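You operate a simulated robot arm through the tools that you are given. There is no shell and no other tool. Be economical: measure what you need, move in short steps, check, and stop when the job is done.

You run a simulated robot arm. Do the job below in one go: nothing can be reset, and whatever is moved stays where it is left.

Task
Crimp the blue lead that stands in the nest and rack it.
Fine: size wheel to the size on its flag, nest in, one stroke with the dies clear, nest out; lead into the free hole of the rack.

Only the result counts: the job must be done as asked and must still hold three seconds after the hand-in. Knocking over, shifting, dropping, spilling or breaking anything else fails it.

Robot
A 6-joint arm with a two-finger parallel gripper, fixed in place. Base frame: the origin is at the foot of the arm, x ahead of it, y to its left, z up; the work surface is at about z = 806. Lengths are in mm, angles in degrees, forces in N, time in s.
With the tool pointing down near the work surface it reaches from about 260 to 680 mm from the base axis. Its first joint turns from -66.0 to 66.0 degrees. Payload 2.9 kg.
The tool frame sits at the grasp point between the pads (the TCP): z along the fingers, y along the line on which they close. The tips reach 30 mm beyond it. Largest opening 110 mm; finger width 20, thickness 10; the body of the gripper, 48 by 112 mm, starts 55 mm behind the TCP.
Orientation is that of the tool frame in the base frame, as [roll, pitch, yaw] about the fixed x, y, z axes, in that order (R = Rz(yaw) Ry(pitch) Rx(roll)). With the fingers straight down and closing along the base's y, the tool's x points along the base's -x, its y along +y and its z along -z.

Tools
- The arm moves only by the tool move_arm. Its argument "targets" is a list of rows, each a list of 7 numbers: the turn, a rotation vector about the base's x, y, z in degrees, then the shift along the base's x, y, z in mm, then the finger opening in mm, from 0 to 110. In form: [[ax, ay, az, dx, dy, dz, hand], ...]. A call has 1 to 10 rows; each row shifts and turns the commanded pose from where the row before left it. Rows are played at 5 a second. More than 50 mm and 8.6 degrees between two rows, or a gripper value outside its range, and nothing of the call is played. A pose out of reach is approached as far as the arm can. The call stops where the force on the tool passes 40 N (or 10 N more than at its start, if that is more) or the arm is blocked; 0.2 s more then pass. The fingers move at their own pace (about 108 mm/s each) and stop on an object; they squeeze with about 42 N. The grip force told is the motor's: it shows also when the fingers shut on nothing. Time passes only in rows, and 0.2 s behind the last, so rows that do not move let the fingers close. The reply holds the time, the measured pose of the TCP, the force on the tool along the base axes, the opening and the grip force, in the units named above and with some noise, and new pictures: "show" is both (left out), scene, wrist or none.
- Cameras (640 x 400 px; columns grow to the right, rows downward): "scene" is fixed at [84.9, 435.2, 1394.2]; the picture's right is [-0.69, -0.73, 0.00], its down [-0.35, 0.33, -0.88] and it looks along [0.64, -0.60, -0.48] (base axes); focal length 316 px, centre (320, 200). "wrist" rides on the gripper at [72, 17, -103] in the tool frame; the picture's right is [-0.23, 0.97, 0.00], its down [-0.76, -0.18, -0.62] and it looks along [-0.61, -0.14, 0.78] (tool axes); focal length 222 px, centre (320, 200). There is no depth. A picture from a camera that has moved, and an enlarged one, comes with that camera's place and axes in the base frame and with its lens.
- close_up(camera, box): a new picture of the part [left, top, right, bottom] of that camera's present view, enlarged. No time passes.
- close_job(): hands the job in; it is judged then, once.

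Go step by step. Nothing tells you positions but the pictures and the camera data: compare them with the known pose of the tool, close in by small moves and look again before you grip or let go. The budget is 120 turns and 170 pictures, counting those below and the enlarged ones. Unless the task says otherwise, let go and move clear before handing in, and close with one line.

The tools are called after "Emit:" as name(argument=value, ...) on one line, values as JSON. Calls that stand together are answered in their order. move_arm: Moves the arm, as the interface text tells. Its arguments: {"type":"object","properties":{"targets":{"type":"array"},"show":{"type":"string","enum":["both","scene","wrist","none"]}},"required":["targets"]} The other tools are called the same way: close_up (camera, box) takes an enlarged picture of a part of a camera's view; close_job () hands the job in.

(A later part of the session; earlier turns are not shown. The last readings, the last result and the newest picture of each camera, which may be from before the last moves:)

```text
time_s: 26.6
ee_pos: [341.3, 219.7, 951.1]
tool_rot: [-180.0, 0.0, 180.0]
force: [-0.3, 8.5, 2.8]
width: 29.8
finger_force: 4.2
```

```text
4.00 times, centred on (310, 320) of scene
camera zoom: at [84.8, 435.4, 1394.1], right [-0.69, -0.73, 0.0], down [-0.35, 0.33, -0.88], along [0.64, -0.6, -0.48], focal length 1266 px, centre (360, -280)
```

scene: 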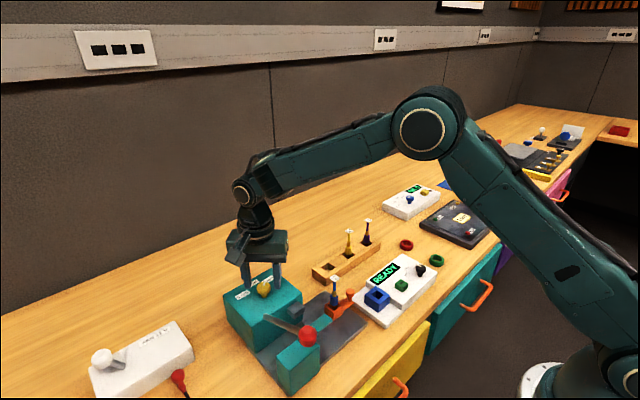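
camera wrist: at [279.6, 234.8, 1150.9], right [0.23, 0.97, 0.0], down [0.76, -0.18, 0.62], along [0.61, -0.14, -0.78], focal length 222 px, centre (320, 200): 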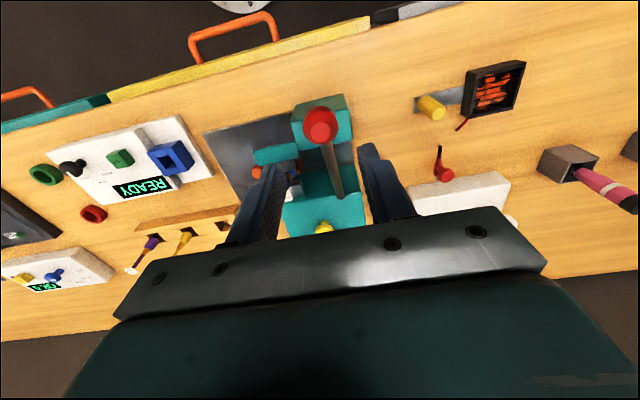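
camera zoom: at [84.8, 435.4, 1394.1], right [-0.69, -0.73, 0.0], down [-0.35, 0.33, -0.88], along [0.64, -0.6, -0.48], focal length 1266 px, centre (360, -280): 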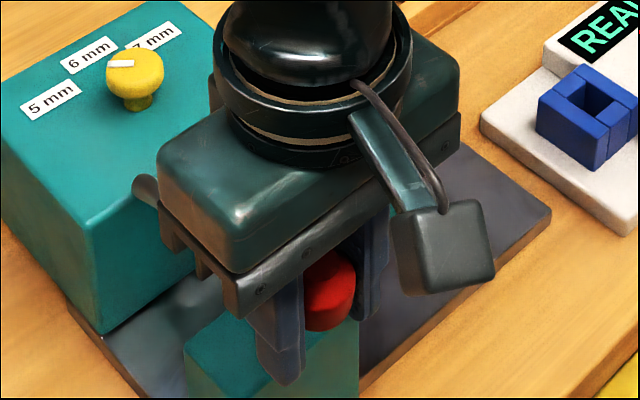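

The fingers are slipping a bit; I'll squeeze fully before continuing.

Emit:
move_arm(targets=[[0, 0, 0, 0, 0.8, 0, 5], [0, 0, 0, 0, 0, 0, 5], [0, 0, 0, 0, 0, 0, 5]], show="wrist")

Emit:
close_up(camera="wrist", box=[240, 60, 400, 220])

```text
time_s: 27.4
ee_pos: [340.5, 219.7, 952.9]
tool_rot: [-179.9, 0.0, 179.9]
force: [0.2, 1.0, 5.2]
width: 28.9
finger_force: 44.9
camera wrist: at [269.4, 236.8, 1055.7], right [0.23, 0.97, 0.0], down [0.76, -0.18, 0.62], along [0.61, -0.14, -0.78], focal length 222 px, centre (320, 200)
```

wrist: 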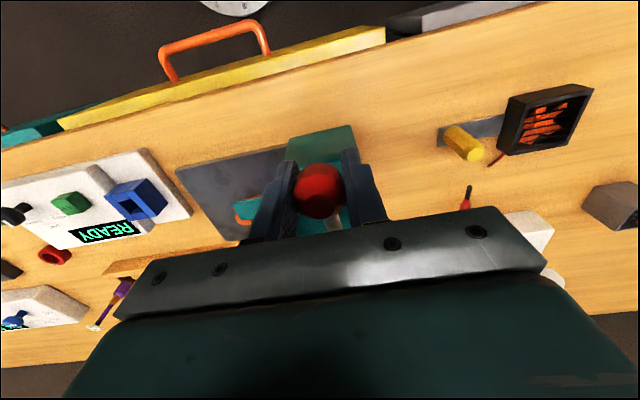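

```text
2.50 times, centred on (320, 140) of wrist
camera zoom: at [269.4, 236.8, 1055.7], right [0.23, 0.97, 0.0], down [0.76, -0.18, 0.62], along [0.61, -0.14, -0.78], focal length 555 px, centre (320, 350)
```

zoom: 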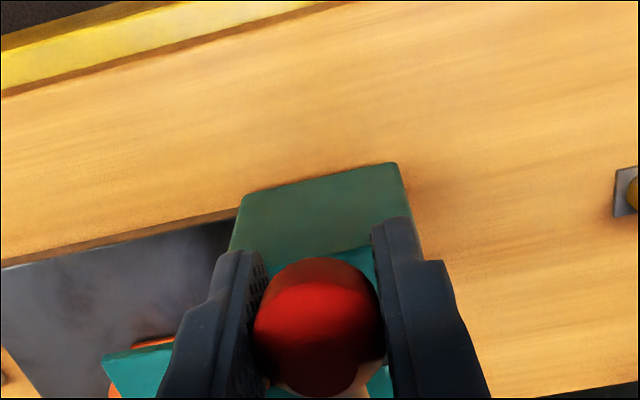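

The fingers had slid over the knob with a weak grip; now it's held at 45 N. Continuing down.

Emit:
move_arm(targets=[[0, 0, 0, -1, 0, -3, 5], [0, 0, 0, -1, 0, -3, 5], [0, 0, 0, -1, 0, -3, 5], [0, 0, 0, 0, 0, 0, 5]], show="none")

Emit:
close_up(camera="scene", box=[260, 270, 360, 370])

Emit:
close_up(camera="wrist", box=[240, 60, 400, 220])

```text
time_s: 28.4
ee_pos: [338.0, 220.1, 942.4]
tool_rot: [-180.0, 0.1, 179.9]
force: [-1.4, -3.3, 13.6]
width: 28.6
finger_force: 45.3
```

```text
4.00 times, centred on (310, 320) of scene
camera zoom: at [84.6, 435.0, 1394.3], right [-0.69, -0.73, 0.0], down [-0.35, 0.33, -0.88], along [0.64, -0.6, -0.48], focal length 1266 px, centre (360, -280)
```

zoom: 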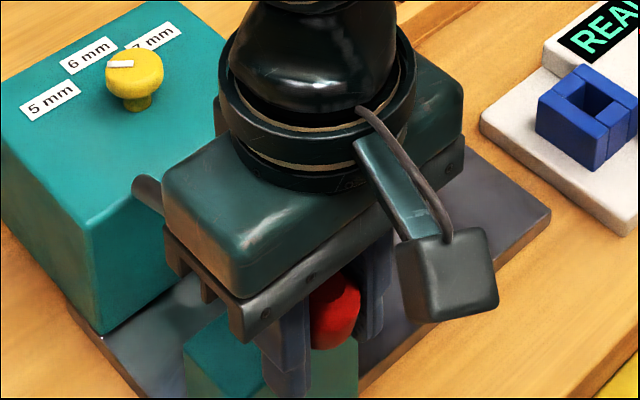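

```text
2.50 times, centred on (320, 140) of wrist
camera zoom: at [266.3, 236.7, 1046.4], right [0.23, 0.97, 0.0], down [0.76, -0.18, 0.62], along [0.61, -0.14, -0.78], focal length 555 px, centre (320, 350)
```

zoom: 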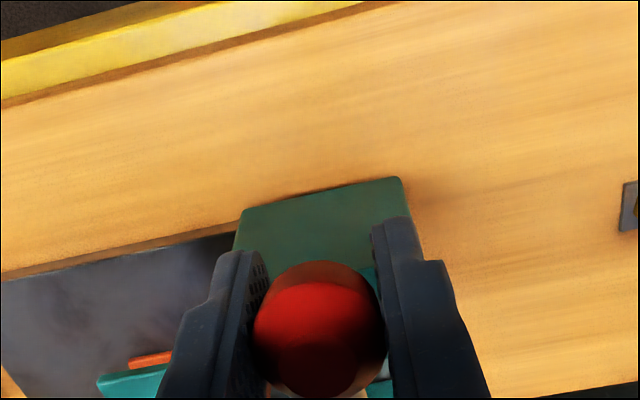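

Now the knob moves with the hand, against a spring force. Continuing.

Emit:
move_arm(targets=[[0, 0, 0, -1.2, 0, -4, 5], [0, 0, 0, -1.1, 0, -4, 5], [0, 0, 0, -1, 0, -4, 5], [0, 0, 0, -0.8, 0, -4, 5], [0, 0, 0, 0, 0, 0, 5]], show="none")

Emit:
close_up(camera="wrist", box=[240, 60, 400, 220])

Emit:
close_up(camera="scene", box=[250, 270, 350, 370])

```text
time_s: 29.6
ee_pos: [334.5, 219.8, 927.5]
tool_rot: [-180.0, -0.1, 180.0]
force: [3.5, -5.9, 13.3]
width: 28.8
finger_force: 44.8
```

```text
2.50 times, centred on (320, 140) of wrist
camera zoom: at [262.2, 236.7, 1030.6], right [0.23, 0.97, 0.0], down [0.76, -0.18, 0.62], along [0.61, -0.14, -0.78], focal length 555 px, centre (320, 350)
```

zoom: 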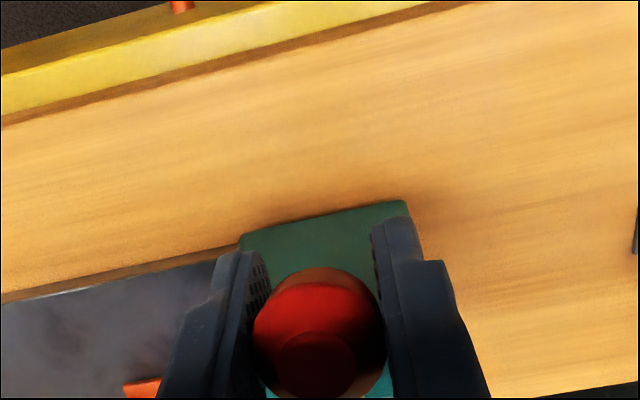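

```text
4.00 times, centred on (300, 320) of scene
camera zoom: at [84.8, 435.0, 1394.3], right [-0.69, -0.73, 0.0], down [-0.35, 0.33, -0.88], along [0.64, -0.6, -0.48], focal length 1266 px, centre (400, -280)
```

zoom: 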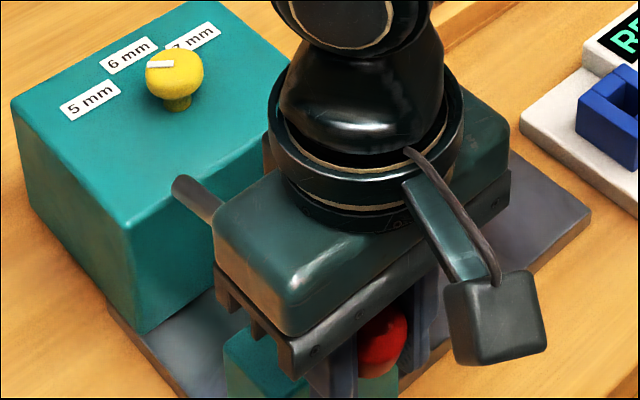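

Emit:
move_arm(targets=[[0, 0, 0, -0.8, 0, -4, 5], [0, 0, 0, -0.6, 0, -4, 5], [0, 0, 0, -0.5, 0, -4, 5], [0, 0, 0, -0.3, 0, -4, 5], [0, 0, 0, 0, 0, 0, 5]], show="none")

Emit:
close_up(camera="scene", box=[250, 270, 350, 370])

Emit:
close_up(camera="wrist", box=[240, 60, 400, 220])

```text
time_s: 30.8
ee_pos: [331.0, 219.7, 910.5]
tool_rot: [-180.0, -0.1, 180.0]
force: [0.7, -6.7, 13.7]
width: 28.7
finger_force: 44.9
```

```text
4.00 times, centred on (300, 320) of scene
camera zoom: at [84.7, 434.9, 1394.3], right [-0.69, -0.73, 0.0], down [-0.35, 0.33, -0.88], along [0.64, -0.6, -0.48], focal length 1266 px, centre (400, -280)
```

zoom: 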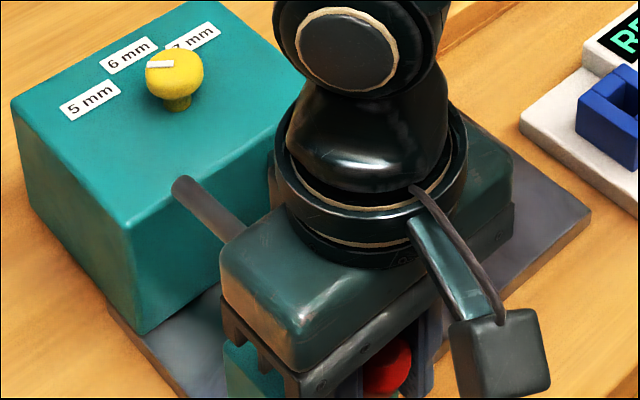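

```text
2.50 times, centred on (320, 140) of wrist
camera zoom: at [259.5, 236.7, 1014.6], right [0.23, 0.97, 0.0], down [0.76, -0.18, 0.62], along [0.61, -0.14, -0.78], focal length 555 px, centre (320, 350)
```

zoom: 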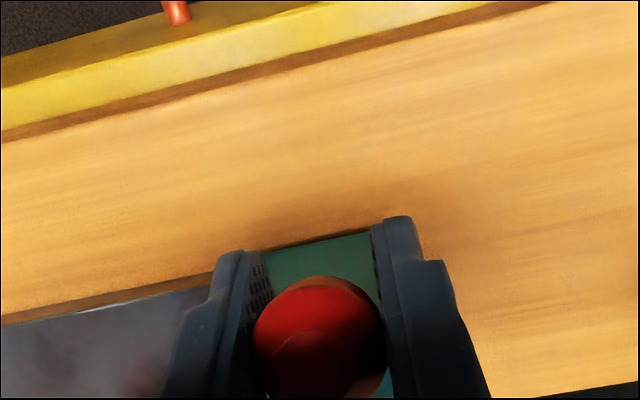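

Emit:
move_arm(targets=[[0, 0, 0, -0.2, 0, -3, 5], [0, 0, 0, -0.1, 0, -3, 5], [0, 0, 0, 0, 0, -3, 5], [0, 0, 0, 0, 0, -3, 5], [0, 0, 0, 0, 0, 0, 5]], show="none")

Emit:
close_up(camera="scene", box=[250, 270, 350, 370])

Emit:
close_up(camera="wrist", box=[240, 60, 400, 220])

```text
time_s: 32.0
ee_pos: [331.2, 219.3, 899.9]
tool_rot: [-180.0, -0.2, -180.0]
force: [-6.4, -5.9, 14.1]
width: 28.7
finger_force: 44.8
```

```text
4.00 times, centred on (300, 320) of scene
camera zoom: at [84.5, 435.0, 1394.3], right [-0.69, -0.73, 0.0], down [-0.35, 0.33, -0.88], along [0.64, -0.6, -0.48], focal length 1266 px, centre (400, -280)
```

zoom: 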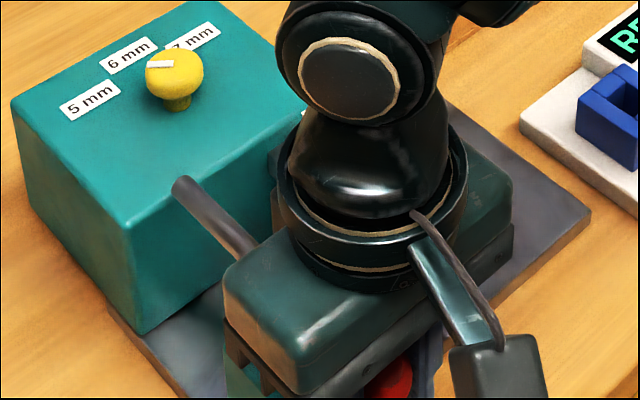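

```text
2.50 times, centred on (320, 140) of wrist
camera zoom: at [258.9, 236.6, 1002.5], right [0.23, 0.97, 0.0], down [0.76, -0.18, 0.62], along [0.61, -0.14, -0.78], focal length 555 px, centre (320, 350)
```

zoom: 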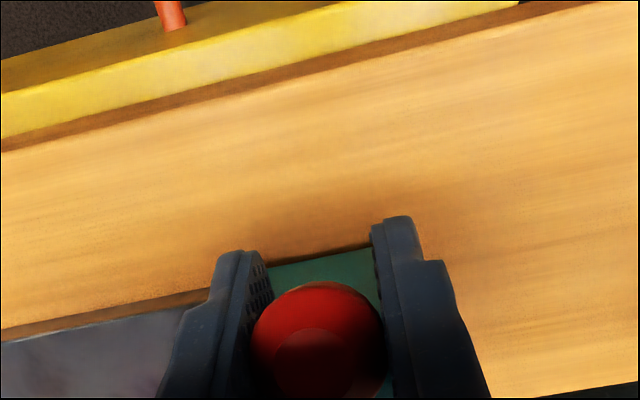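

Emit:
move_arm(targets=[[0, 0, 0, -0.5, 0, -3, 5], [0, 0, 0, -0.3, 0, -3, 5], [0, 0, 0, 0, 0, -3, 5], [0, 0, 0, 0, 0, -3, 5], [0, 0, 0, 0, 0, 0, 5]], show="none")

Emit:
close_up(camera="wrist", box=[240, 60, 400, 220])

Emit:
close_up(camera="scene", box=[250, 270, 350, 370])

```text
time_s: 33.1
ee_pos: [331.9, 219.4, 888.9]
tool_rot: [180.0, 0.0, 179.9]
force: [-2.4, -3.8, 11.3]
width: 28.8
finger_force: 44.4
stopped in row 5: the force on the tool passed its limit (the readings are from after the stop); the commanded pose is now the measured one
```

```text
2.50 times, centred on (320, 140) of wrist
camera zoom: at [259.3, 236.8, 991.9], right [0.23, 0.97, 0.0], down [0.76, -0.18, 0.62], along [0.61, -0.14, -0.78], focal length 555 px, centre (320, 350)
```

zoom: 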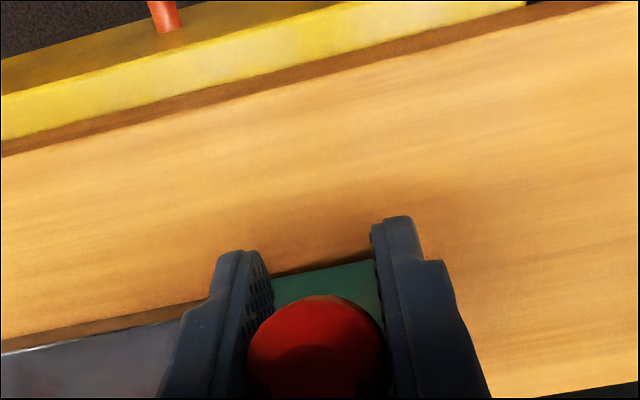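

```text
4.00 times, centred on (300, 320) of scene
camera zoom: at [84.7, 435.0, 1394.3], right [-0.69, -0.73, 0.0], down [-0.35, 0.33, -0.88], along [0.64, -0.6, -0.48], focal length 1266 px, centre (400, -280)
```

zoom: 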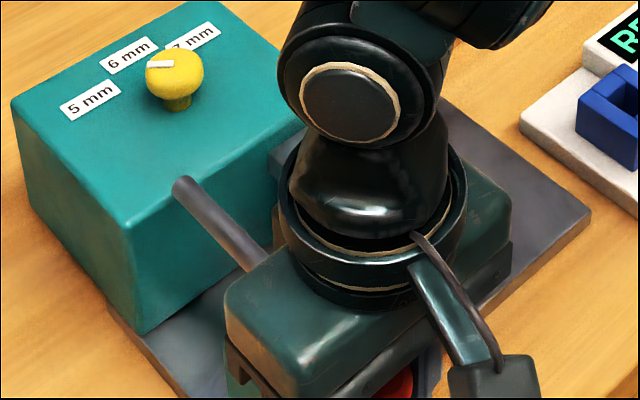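

The force limit was reached at the bottom. I'll press a little once more to be sure it's the end stop, without going up between.

Emit:
move_arm(targets=[[0, 0, 0, 0, 0, -1.5, 5], [0, 0, 0, 0, 0, -1.5, 5], [0, 0, 0, 0, 0, -1.5, 5], [0, 0, 0, 0, 0, 0, 5]], show="none")

Emit:
close_up(camera="wrist", box=[240, 60, 400, 220])

```text
time_s: 33.6
ee_pos: [332.0, 219.7, 888.2]
tool_rot: [-180.0, 0.1, 180.0]
force: [-4.0, -3.7, 13.8]
width: 28.6
finger_force: 45.9
stopped in row 2: the force on the tool passed its limit (the readings are from after the stop); the commanded pose is now the measured one
```

```text
2.50 times, centred on (320, 140) of wrist
camera zoom: at [259.2, 236.8, 991.8], right [0.23, 0.97, 0.0], down [0.76, -0.18, 0.63], along [0.61, -0.14, -0.78], focal length 555 px, centre (320, 350)
```

zoom: 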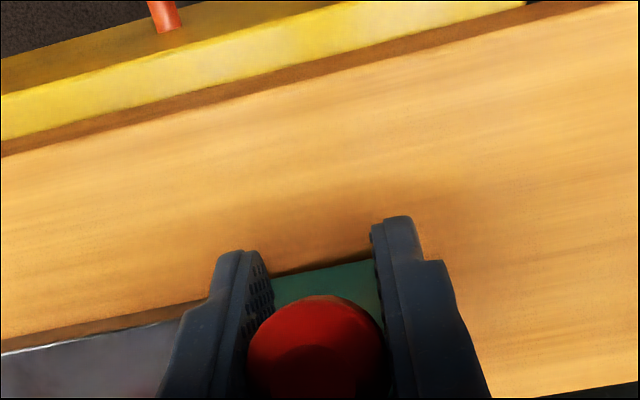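

End stop confirmed. Now I bring the lever back up along the same arc.

Emit:
move_arm(targets=[[0, 0, 0, -0.4, 0, 6, 5], [0, 0, 0, -0.3, 0, 6, 5], [0, 0, 0, 0, 0, 7, 5], [0, 0, 0, 0.8, 0, 7, 5], [0, 0, 0, 1.4, 0, 8, 5], [0, 0, 0, 1.8, 0, 8, 5], [0, 0, 0, 2.3, 0, 8, 5], [0, 0, 0, 2.6, 0, 8, 5], [0, 0, 0, 2.6, 0, 5, 5], [0, 0, 0, 0, 0, 0, 5]], show="none")

Emit:
close_up(camera="scene", box=[250, 270, 350, 370])

Emit:
close_up(camera="wrist", box=[240, 60, 400, 220])

```text
time_s: 35.8
ee_pos: [340.3, 219.8, 950.5]
tool_rot: [-180.0, 0.1, -180.0]
force: [-0.7, -5.2, -7.9]
width: 28.6
finger_force: 45.0
```

```text
4.00 times, centred on (300, 320) of scene
camera zoom: at [84.9, 435.1, 1394.2], right [-0.69, -0.73, 0.0], down [-0.35, 0.33, -0.88], along [0.64, -0.6, -0.48], focal length 1266 px, centre (400, -280)
```

zoom: 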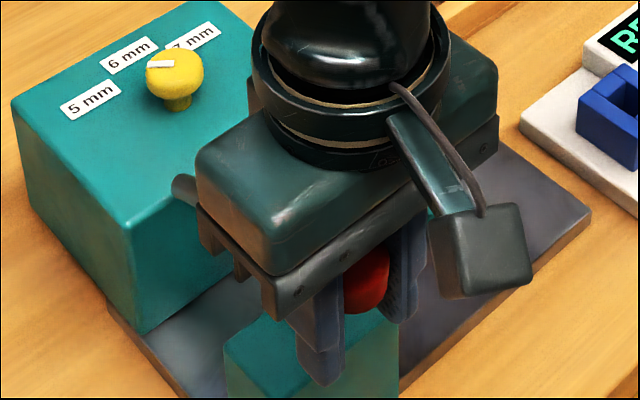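

```text
2.50 times, centred on (320, 140) of wrist
camera zoom: at [269.8, 236.7, 1054.4], right [0.23, 0.97, 0.0], down [0.76, -0.18, 0.62], along [0.61, -0.14, -0.78], focal length 555 px, centre (320, 350)
```

zoom: 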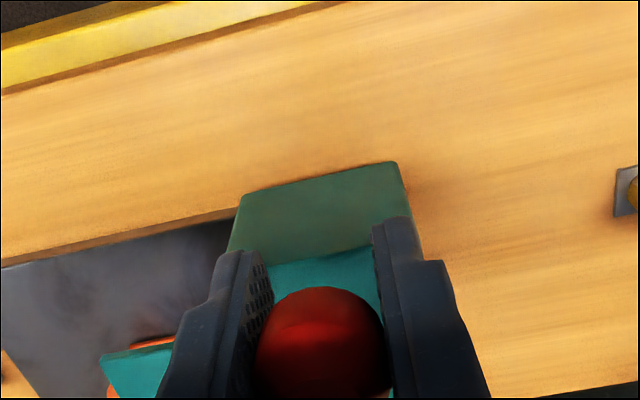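

Emit:
move_arm(targets=[[0, 0, 0, 1, 0, 2.5, 5], [0, 0, 0, 1, 0, 2.5, 5], [0, 0, 0, 1, 0, 2.5, 5], [0, 0, 0, 0, 0, 0, 5]], show="none")

Emit:
close_up(camera="wrist", box=[240, 60, 400, 220])

```text
time_s: 36.8
ee_pos: [343.4, 220.0, 956.5]
tool_rot: [-179.8, -0.2, 180.0]
force: [-8.7, 4.9, -37.7]
width: 29.1
finger_force: 45.3
```

```text
2.50 times, centred on (320, 140) of wrist
camera zoom: at [271.9, 236.8, 1060.1], right [0.23, 0.97, 0.0], down [0.76, -0.18, 0.62], along [0.6, -0.14, -0.78], focal length 555 px, centre (320, 350)
```

zoom: 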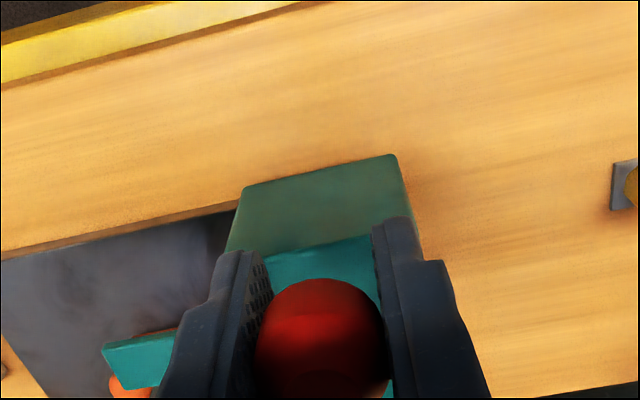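

Upper stop reached (−38 N). Relax slightly, open, and lift clear.

Emit:
move_arm(targets=[[0, 0, 0, -0.5, 0, -3, 5], [0, 0, 0, 0, 0, 0, 55], [0, 0, 0, 0, 0, 0, 55], [0, 0, 0, 0, 0, 15, 55], [0, 0, 0, 0, 0, 40, 55], [0, 0, 0, 0, 0, 40, 55]], show="none")

Emit:
close_up(camera="scene", box=[240, 250, 360, 370])

```text
time_s: 38.2
ee_pos: [343.4, 220.2, 1050.1]
tool_rot: [179.9, 0.2, 179.9]
force: [-0.5, -0.4, 0.6]
width: 55.0
finger_force: 0.1
```

```text
3.33 times, centred on (300, 310) of scene
camera zoom: at [84.8, 435.2, 1394.2], right [-0.69, -0.73, 0.0], down [-0.35, 0.33, -0.88], along [0.64, -0.6, -0.48], focal length 1055 px, centre (387, -167)
```

zoom: 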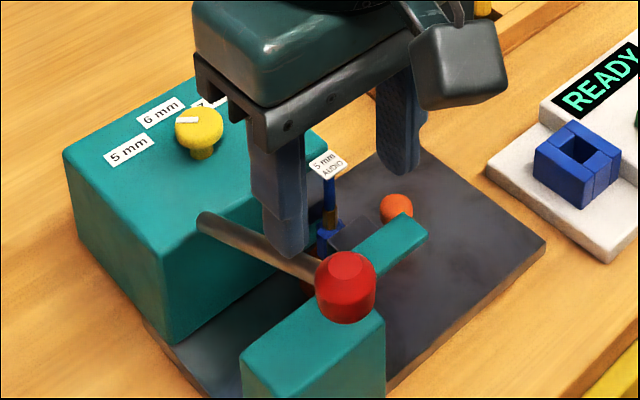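

The lever is back at rest and the nest is in place. Now back to the nest's handle at (440,95), hand turned to close along x.

Emit:
move_arm(targets=[[0, 0, 8.2, 8, -18, 0, 50], [0, 0, 8.2, 8, -18, 0, 50], [0, 0, 8.2, 8, -18, 0, 50], [0, 0, 8.2, 10, -18, 0, 50], [0, 0, 8.2, 10, -18, 0, 50], [0, 0, 8.2, 10, -18, 0, 50], [0, 0, 8.2, 10, -11, 0, 50], [0, 0, 8.2, 11, -10, 0, 50], [0, 0, 8.2, 11, 0, 0, 50], [0, 0, 8.2, 11, 0, 0, 50]], show="none")

Emit:
move_arm(targets=[[0, 0, 4, 0, 0, -40, 50], [0, 0, 4, 0, 0, -10, 50]], show="wrist")

Emit:
close_up(camera="wrist", box=[240, 60, 400, 220])

Emit:
close_up(camera="scene", box=[260, 220, 380, 340])

```text
time_s: 40.4
ee_pos: [442.9, 92.0, 1051.0]
tool_rot: [180.0, 0.3, -98.0]
force: [0.2, 0.4, 0.2]
width: 50.1
finger_force: 0.1
```

```text
time_s: 41.0
ee_pos: [441.7, 92.7, 999.8]
tool_rot: [-180.0, 0.2, -90.0]
force: [0.9, 0.0, -0.5]
width: 50.4
finger_force: 0.1
camera wrist: at [425.4, 19.1, 1104.2], right [-0.97, 0.23, 0.0], down [0.18, 0.76, 0.63], along [0.14, 0.61, -0.78], focal length 222 px, centre (320, 200)
```

wrist: 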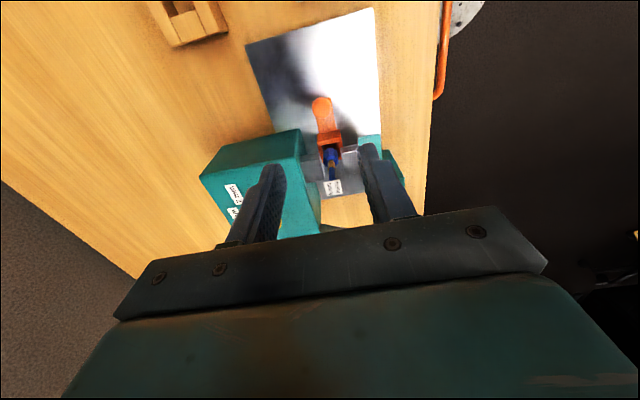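

```text
2.50 times, centred on (320, 140) of wrist
camera zoom: at [425.4, 19.1, 1104.2], right [-0.97, 0.23, 0.0], down [0.18, 0.76, 0.63], along [0.14, 0.61, -0.78], focal length 555 px, centre (320, 350)
```

zoom: 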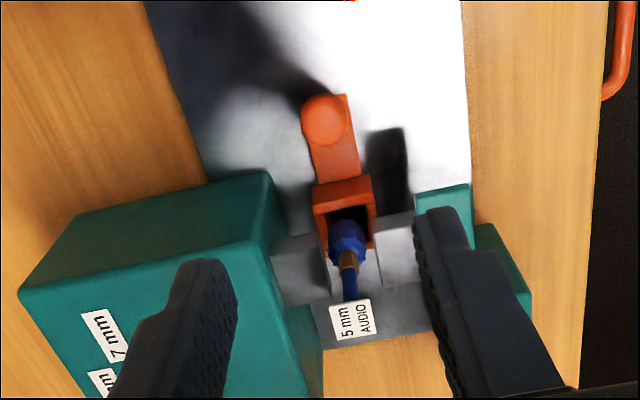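

```text
3.33 times, centred on (320, 280) of scene
camera zoom: at [84.9, 435.2, 1394.2], right [-0.69, -0.73, 0.0], down [-0.35, 0.33, -0.88], along [0.64, -0.6, -0.48], focal length 1055 px, centre (320, -67)
```

zoom: 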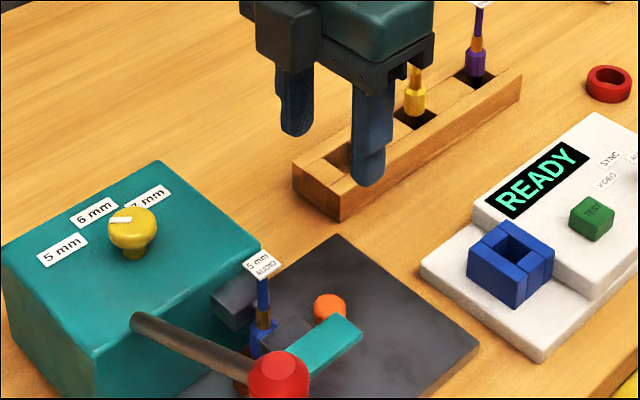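

Handle at (440.4,93). Descend slightly behind it (y≈90) and grip.

Emit:
move_arm(targets=[[0, 0, 0, -1, -2.2, 0, 38], [0, 0, 0, 0, 0, -40, 38], [0, 0, 0, 0, 0, -40, 38], [0, 0, 0, 0, 0, -40, 38], [0, 0, 0, 0, 0, -18, 38], [0, 0, 0, 0, 0, 0, 10], [0, 0, 0, 0, 0, 0, 10], [0, 0, 0, 0, 0, 0, 10]], show="none")

Emit:
close_up(camera="scene", box=[270, 250, 350, 330])

```text
time_s: 42.8
ee_pos: [439.2, 88.6, 861.5]
tool_rot: [180.0, 0.2, -90.1]
force: [-0.9, 0.1, -4.5]
width: 21.1
finger_force: 45.1
```

```text
5.00 times, centred on (310, 290) of scene
camera zoom: at [84.9, 435.2, 1394.2], right [-0.69, -0.73, 0.0], down [-0.35, 0.33, -0.88], along [0.64, -0.6, -0.48], focal length 1582 px, centre (370, -250)
```

zoom: 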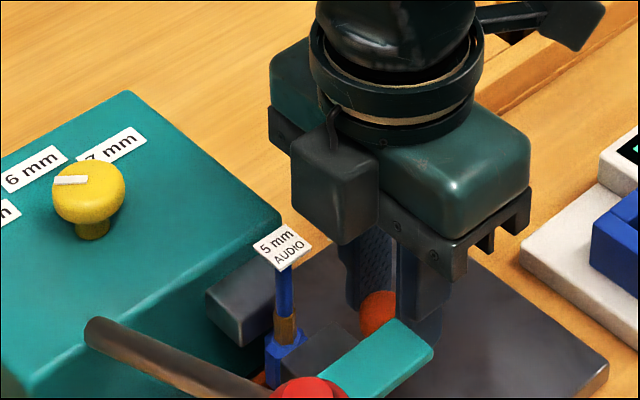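

Gripped. Pulling the nest out along −y.

Emit:
move_arm(targets=[[0, 0, 0, 0, -5, 0, 10], [0, 0, 0, 0, -10, 0, 10], [0, 0, 0, 0, -13, 0, 10], [0, 0, 0, 0, -13, 0, 10], [0, 0, 0, 0, -13, 0, 10], [0, 0, 0, 0, -13, 0, 10], [0, 0, 0, 0, -13, 0, 10], [0, 0, 0, 0, -6, 0, 10], [0, 0, 0, 0, 0, 0, 10]], show="none")

Emit:
close_up(camera="scene", box=[290, 240, 390, 340])

```text
time_s: 44.8
ee_pos: [439.8, 3.5, 861.5]
tool_rot: [179.8, 0.2, -90.1]
force: [-10.0, -0.2, -20.0]
width: 21.0
finger_force: 45.5
```

```text
4.00 times, centred on (340, 290) of scene
camera zoom: at [84.9, 435.2, 1394.2], right [-0.69, -0.73, 0.0], down [-0.35, 0.33, -0.88], along [0.64, -0.6, -0.48], focal length 1266 px, centre (240, -160)
```

zoom: 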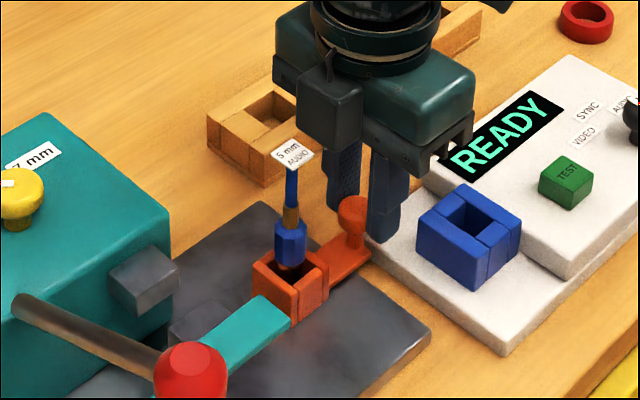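

Emit:
move_arm(targets=[[0, 0, 0, 0, -1.5, 0, 10], [0, 0, 0, 0, -1.5, 0, 10], [0, 0, 0, 0, -1, 0, 10], [0, 0, 0, 0, -1, 0, 10], [0, 0, 0, 0, 0, 0, 10]], show="none")

```text
time_s: 46.0
ee_pos: [439.7, -0.5, 861.5]
tool_rot: [179.9, 0.4, -90.0]
force: [-8.7, 10.0, -25.1]
width: 20.6
finger_force: 45.5
```

The outer stop is being felt. One more small step, then release and lift.

Emit:
move_arm(targets=[[0, 0, 0, 0, -1, 0, 10], [0, 0, 0, 0, 0, 0, 10], [0, 0, 0, 0, 0.5, 0, 36], [0, 0, 0, 0, 0, 0, 36], [0, 0, 0, 0, 0, 15, 36], [0, 0, 0, 0, 0, 40, 36], [0, 0, 0, 0, 0, 40, 36], [0, 0, 0, 0, 0, 40, 36]], show="wrist")

Emit:
close_up(camera="scene", box=[310, 240, 370, 320])

Emit:
close_up(camera="wrist", box=[240, 60, 400, 220])

Emit:
close_up(camera="scene", box=[300, 200, 400, 300])

```text
time_s: 47.8
ee_pos: [441.6, -2.5, 997.4]
tool_rot: [-180.0, 0.3, -90.1]
force: [-0.1, 0.2, -0.1]
width: 36.1
finger_force: 0.0
camera wrist: at [425.3, -76.6, 1100.5], right [-0.97, 0.23, 0.0], down [0.18, 0.76, 0.63], along [0.14, 0.61, -0.78], focal length 222 px, centre (320, 200)
```

wrist: 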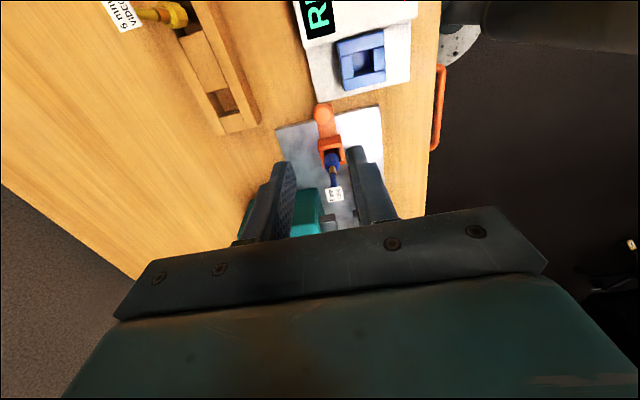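

```text
5.00 times, centred on (340, 280) of scene
camera zoom: at [84.8, 435.2, 1394.2], right [-0.69, -0.73, 0.0], down [-0.35, 0.33, -0.88], along [0.64, -0.6, -0.48], focal length 1582 px, centre (220, -200)
```

zoom: 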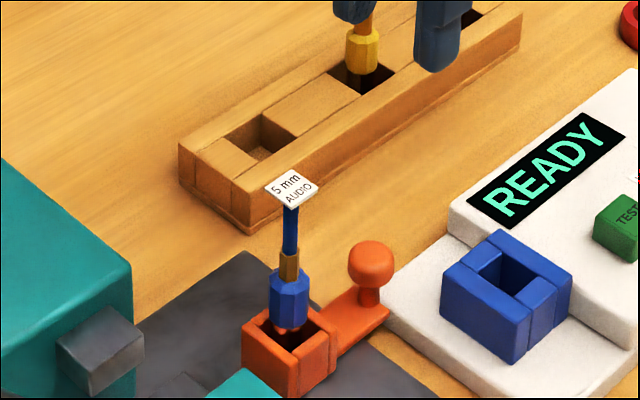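

```text
2.50 times, centred on (320, 140) of wrist
camera zoom: at [425.3, -76.6, 1100.5], right [-0.97, 0.23, 0.0], down [0.18, 0.76, 0.63], along [0.14, 0.61, -0.78], focal length 555 px, centre (320, 350)
```

zoom: 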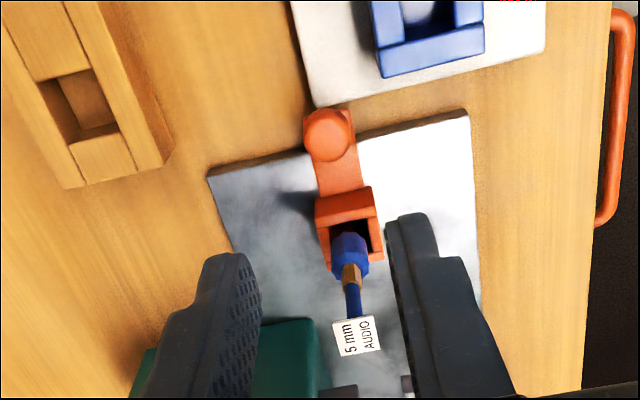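

```text
4.00 times, centred on (350, 250) of scene
camera zoom: at [84.8, 435.2, 1394.2], right [-0.69, -0.73, 0.0], down [-0.35, 0.33, -0.88], along [0.64, -0.6, -0.48], focal length 1266 px, centre (200, 0)
```

zoom: 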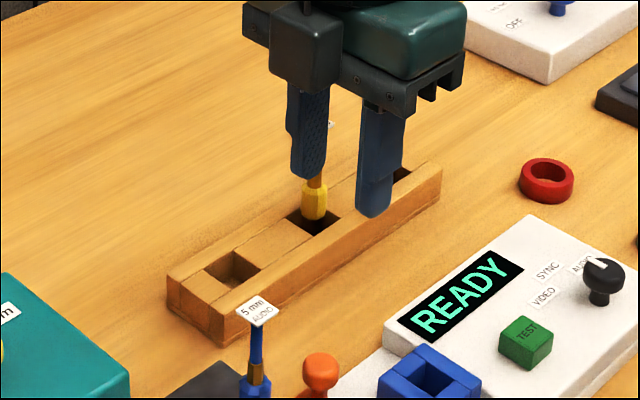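

The nest is out and the lead stands in it. I'll look closely at the lead and rack to plan the grip.

Emit:
close_up(camera="scene", box=[320, 268, 350, 303])

Emit:
close_up(camera="wrist", box=[300, 120, 360, 220])

```text
11.43 times, centred on (335, 286) of scene
camera zoom: at [84.8, 435.2, 1394.2], right [-0.69, -0.73, 0.0], down [-0.35, 0.33, -0.88], along [0.64, -0.6, -0.48], focal length 3617 px, centre (149, -777)
```

zoom: 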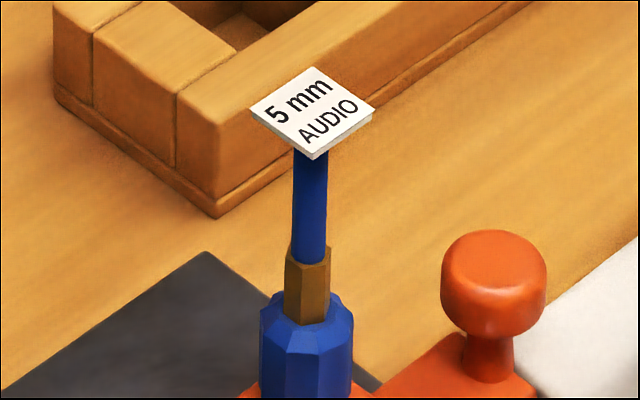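

```text
4.00 times, centred on (330, 170) of wrist
camera zoom: at [425.3, -76.6, 1100.5], right [-0.97, 0.23, 0.0], down [0.18, 0.76, 0.63], along [0.14, 0.61, -0.78], focal length 888 px, centre (280, 320)
```

zoom: 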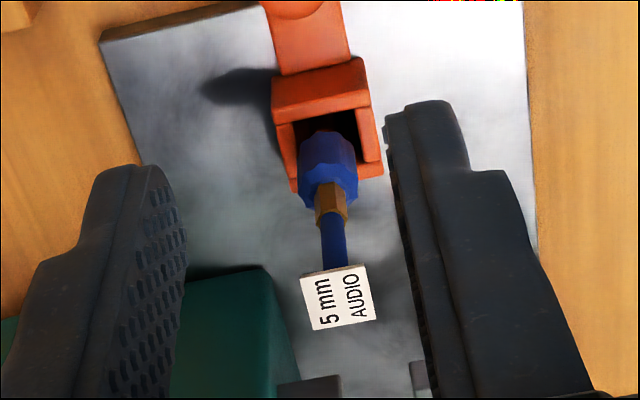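

The collar now looks crimped. I'll grip the blue body (≈17 mm wide, z 840–865), fingers closing along x. Moving above the lead first.

Emit:
move_arm(targets=[[0, 0, 0, 0, 20, 0, 60], [0, 0, 0, 0, 20, 0, 60], [0, 0, 0, 0, 21, 0, 60], [0, 0, 0, 0, 0, -30, 60]], show="none")

Emit:
close_up(camera="wrist", box=[240, 60, 400, 220])

Emit:
close_up(camera="scene", box=[300, 220, 380, 300])

```text
time_s: 48.8
ee_pos: [440.4, 59.4, 965.9]
tool_rot: [180.0, 0.2, -90.1]
force: [0.2, 0.0, -0.1]
width: 59.8
finger_force: 0.1
```

```text
2.50 times, centred on (320, 140) of wrist
camera zoom: at [424.6, -14.9, 1069.6], right [-0.97, 0.23, 0.0], down [0.18, 0.76, 0.63], along [0.14, 0.61, -0.78], focal length 555 px, centre (320, 350)
```

zoom: 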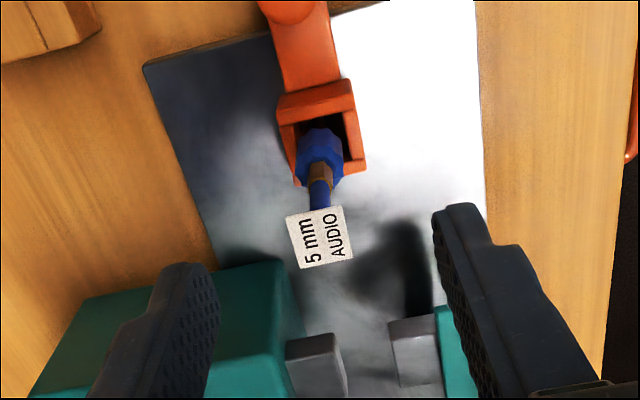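

```text
5.00 times, centred on (340, 260) of scene
camera zoom: at [84.8, 435.2, 1394.2], right [-0.69, -0.73, 0.0], down [-0.35, 0.33, -0.88], along [0.64, -0.6, -0.48], focal length 1582 px, centre (220, -100)
```

zoom: 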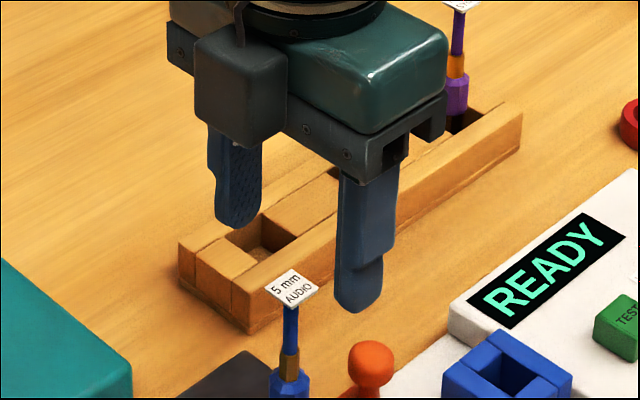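

Lead axis is at about (441.7,60). Descending to TCP z≈873 with the fingers open, then closing.

Emit:
move_arm(targets=[[0, 0, 0, 1.3, 0.5, -35, 50], [0, 0, 0, 0, 0, -35, 44], [0, 0, 0, 0, 0, -22, 40], [0, 0, 0, 0, 0, 0, 40]], show="none")

Emit:
close_up(camera="wrist", box=[240, 100, 400, 220])

Emit:
close_up(camera="scene", box=[300, 240, 380, 320])

```text
time_s: 49.8
ee_pos: [442.4, 58.6, 875.0]
tool_rot: [-180.0, 0.2, -90.1]
force: [0.2, 0.3, 1.0]
width: 39.9
finger_force: 0.1
```

```text
3.33 times, centred on (320, 160) of wrist
camera zoom: at [426.3, -14.4, 977.8], right [-0.97, 0.23, 0.0], down [0.18, 0.76, 0.63], along [0.14, 0.61, -0.78], focal length 740 px, centre (320, 333)
```

zoom: 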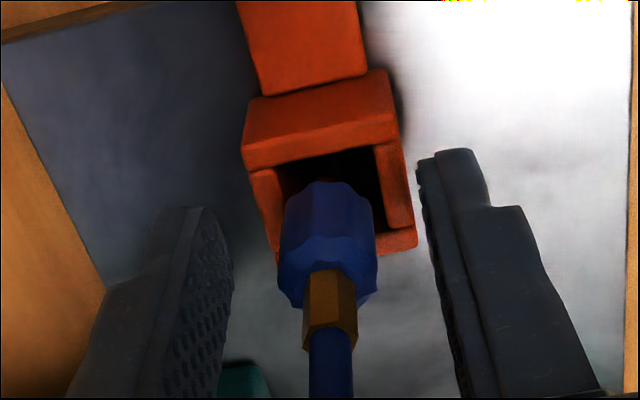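

```text
5.00 times, centred on (340, 280) of scene
camera zoom: at [84.9, 435.2, 1394.2], right [-0.69, -0.73, 0.0], down [-0.35, 0.33, -0.88], along [0.64, -0.6, -0.48], focal length 1582 px, centre (220, -200)
```

zoom: 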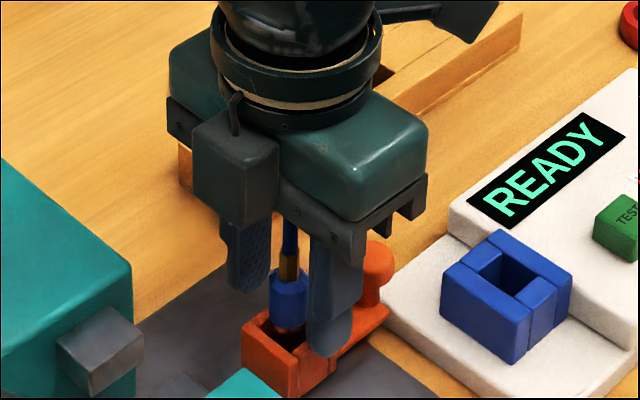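

The lead is centred between the fingers. Lower 3 mm and close.

Emit:
move_arm(targets=[[0, 0, 0, 0, 0, -3, 40], [0, 0, 0, 0, 0, 0, 8], [0, 0, 0, 0, 0, 0, 8], [0, 0, 0, 0, 0, 0, 8]], show="none")

Emit:
close_up(camera="wrist", box=[240, 100, 400, 220])

```text
time_s: 50.8
ee_pos: [442.6, 58.6, 872.5]
tool_rot: [179.9, 0.2, -90.2]
force: [-4.5, 0.0, -0.4]
width: 16.4
finger_force: 42.5
```

```text
3.33 times, centred on (320, 160) of wrist
camera zoom: at [426.1, -14.4, 975.0], right [-0.97, 0.23, 0.0], down [0.18, 0.76, 0.63], along [0.14, 0.61, -0.78], focal length 740 px, centre (320, 333)
```

zoom: 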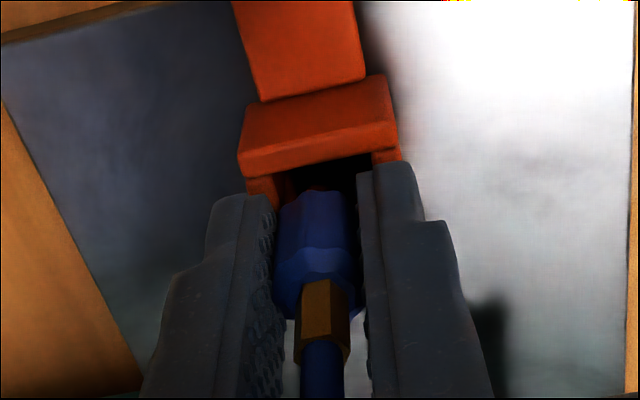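

Gripped at 16.4 mm. Lift straight up and carry it over towards the free hole.

Emit:
move_arm(targets=[[0, 0, 0, 0, 0, 15, 8], [0, 0, 0, 0, 0, 25, 8], [0, 0, 0, 0, 0, 30, 8], [0, 0, 0, 0, 0, 25, 8], [0, 0, 0, 27, -22, 0, 8], [0, 0, 0, 27, -22, 0, 8], [0, 0, 0, 27, -22, 0, 8], [0, 0, 0, 27, -24, 0, 8], [0, 0, 0, 0, 0, 0, 8]], show="wrist")

Emit:
close_up(camera="wrist", box=[240, 60, 400, 220])

Emit:
close_up(camera="scene", box=[290, 200, 390, 300])

```text
time_s: 52.8
ee_pos: [550.4, -31.4, 967.1]
tool_rot: [179.9, 0.2, -90.1]
force: [0.1, -0.4, -1.2]
width: 16.6
finger_force: 42.4
camera wrist: at [534.5, -104.6, 1070.3], right [-0.97, 0.23, 0.0], down [0.18, 0.76, 0.63], along [0.14, 0.61, -0.78], focal length 222 px, centre (320, 200)
```

wrist: 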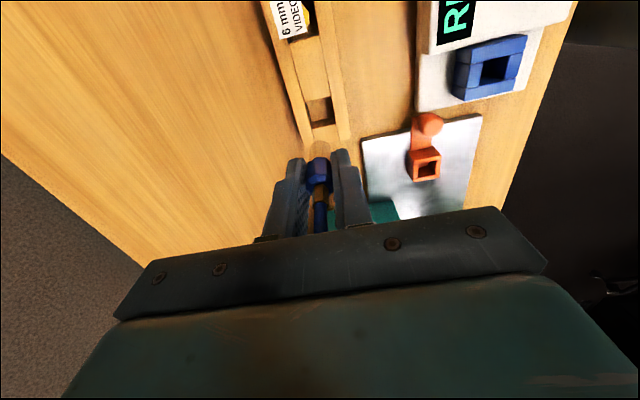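

```text
2.50 times, centred on (320, 140) of wrist
camera zoom: at [534.5, -104.6, 1070.3], right [-0.97, 0.23, 0.0], down [0.18, 0.76, 0.63], along [0.14, 0.61, -0.78], focal length 555 px, centre (320, 350)
```

zoom: 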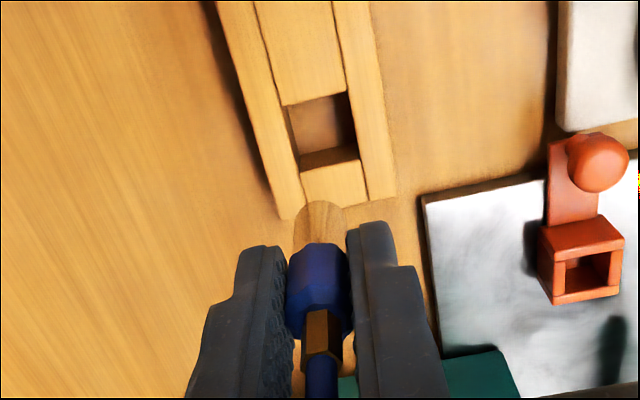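

```text
4.00 times, centred on (340, 250) of scene
camera zoom: at [84.9, 435.2, 1394.2], right [-0.69, -0.73, 0.0], down [-0.35, 0.33, -0.88], along [0.64, -0.6, -0.48], focal length 1266 px, centre (240, 0)
```

zoom: 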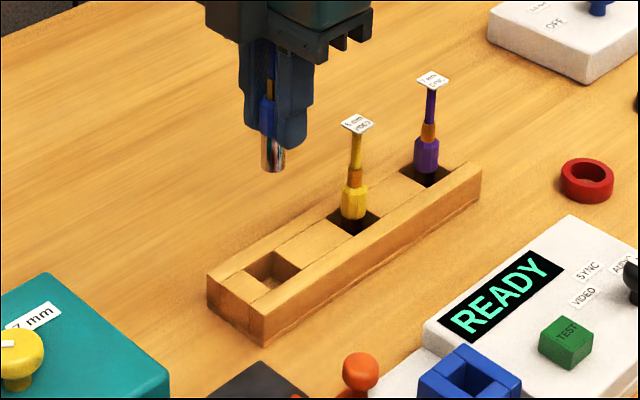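

Hole centre is about (550.6,−30.5), roughly 27 mm wide, rack top about z 827; the lead tip is about 55 mm below the TCP. Descending towards the hole and then checking.

Emit:
move_arm(targets=[[0, 0, 0, 0.2, 0.8, -30, 8], [0, 0, 0, 0, 0, -30, 8], [0, 0, 0, 0, 0, -17, 8], [0, 0, 0, 0, 0, 0, 8]], show="none")

Emit:
close_up(camera="wrist", box=[240, 80, 400, 220])

Emit:
close_up(camera="scene", box=[285, 235, 345, 295])

```text
time_s: 53.8
ee_pos: [551.4, -29.8, 890.5]
tool_rot: [-180.0, 0.1, -90.1]
force: [-0.2, 0.3, 0.0]
width: 16.7
finger_force: 41.8
```

```text
2.86 times, centred on (320, 150) of wrist
camera zoom: at [534.7, -103.4, 993.2], right [-0.97, 0.23, 0.0], down [0.18, 0.76, 0.63], along [0.14, 0.61, -0.78], focal length 635 px, centre (320, 343)
```

zoom: 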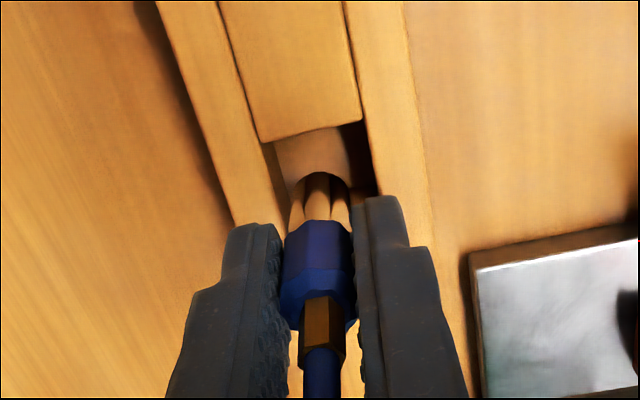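

```text
6.67 times, centred on (315, 265) of scene
camera zoom: at [84.9, 435.2, 1394.2], right [-0.69, -0.73, 0.0], down [-0.35, 0.33, -0.88], along [0.64, -0.6, -0.48], focal length 2110 px, centre (353, -233)
```

zoom: 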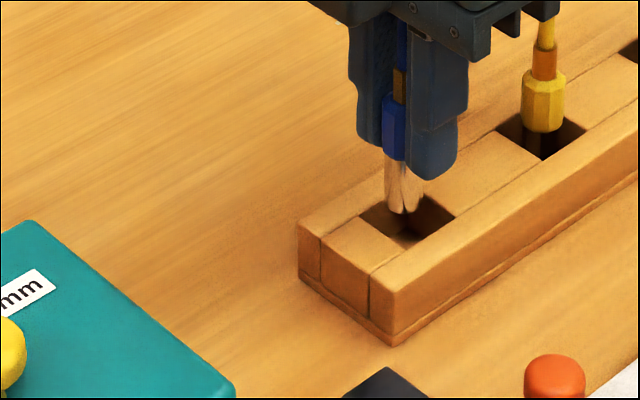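

The tip is just above the opening; it should shift about (−1.2,−1.8). Then going down slowly while watching the force.

Emit:
move_arm(targets=[[0, 0, 0, -1.2, -1.8, 0, 8], [0, 0, 0, 0, 0, -3, 8], [0, 0, 0, 0, 0, -3, 8], [0, 0, 0, 0, 0, -3, 8], [0, 0, 0, 0, 0, -3, 8], [0, 0, 0, 0, 0, 0, 8]], show="none")

Emit:
close_up(camera="wrist", box=[240, 80, 400, 220])

Emit:
close_up(camera="scene", box=[285, 235, 345, 295])

```text
time_s: 55.2
ee_pos: [548.7, -31.7, 877.8]
tool_rot: [180.0, 0.2, -90.1]
force: [-0.2, 0.8, 0.8]
width: 16.4
finger_force: 42.1
```

```text
2.86 times, centred on (320, 150) of wrist
camera zoom: at [533.5, -104.7, 981.1], right [-0.97, 0.23, 0.0], down [0.18, 0.76, 0.63], along [0.14, 0.61, -0.78], focal length 635 px, centre (320, 343)
```

zoom: 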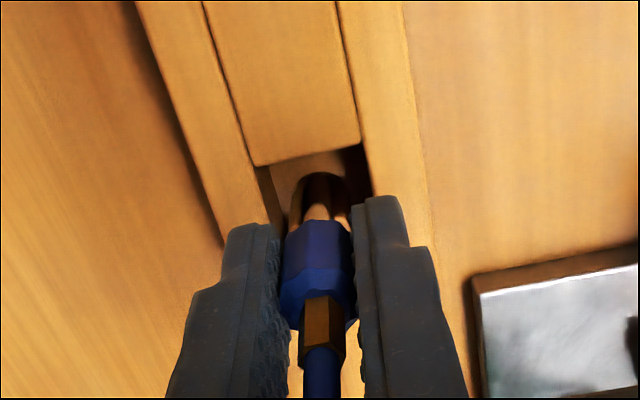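

```text
6.67 times, centred on (315, 265) of scene
camera zoom: at [84.9, 435.2, 1394.2], right [-0.69, -0.73, 0.0], down [-0.35, 0.33, -0.88], along [0.64, -0.6, -0.48], focal length 2110 px, centre (353, -233)
```

zoom: 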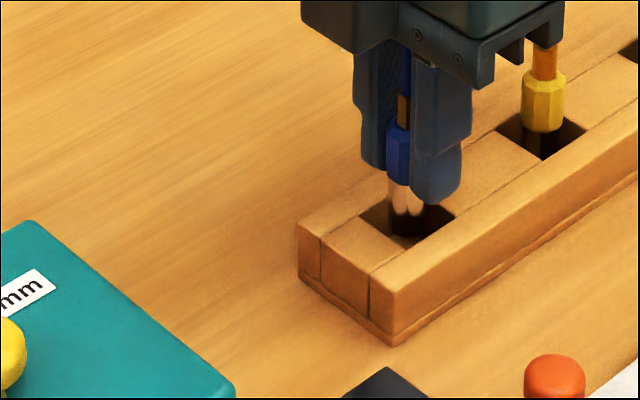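

The tip is in the hole. Continuing in 2 mm steps until it touches the floor.

Emit:
move_arm(targets=[[0, 0, 0, 0, 0, -2, 8], [0, 0, 0, 0, 0, -2, 8], [0, 0, 0, 0, 0, -2, 8], [0, 0, 0, 0, 0, -1.5, 8], [0, 0, 0, 0, 0, 0, 8]], show="none")

Emit:
close_up(camera="scene", box=[285, 235, 345, 295])

```text
time_s: 56.4
ee_pos: [549.0, -31.1, 871.1]
tool_rot: [-180.0, 0.2, -90.1]
force: [0.5, 0.9, -0.5]
width: 16.6
finger_force: 41.7
```

```text
6.67 times, centred on (315, 265) of scene
camera zoom: at [84.9, 435.2, 1394.2], right [-0.69, -0.73, 0.0], down [-0.35, 0.33, -0.88], along [0.64, -0.6, -0.48], focal length 2110 px, centre (353, -233)
```

zoom: 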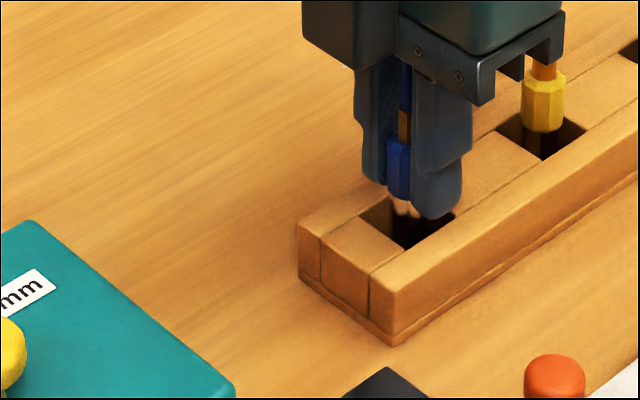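

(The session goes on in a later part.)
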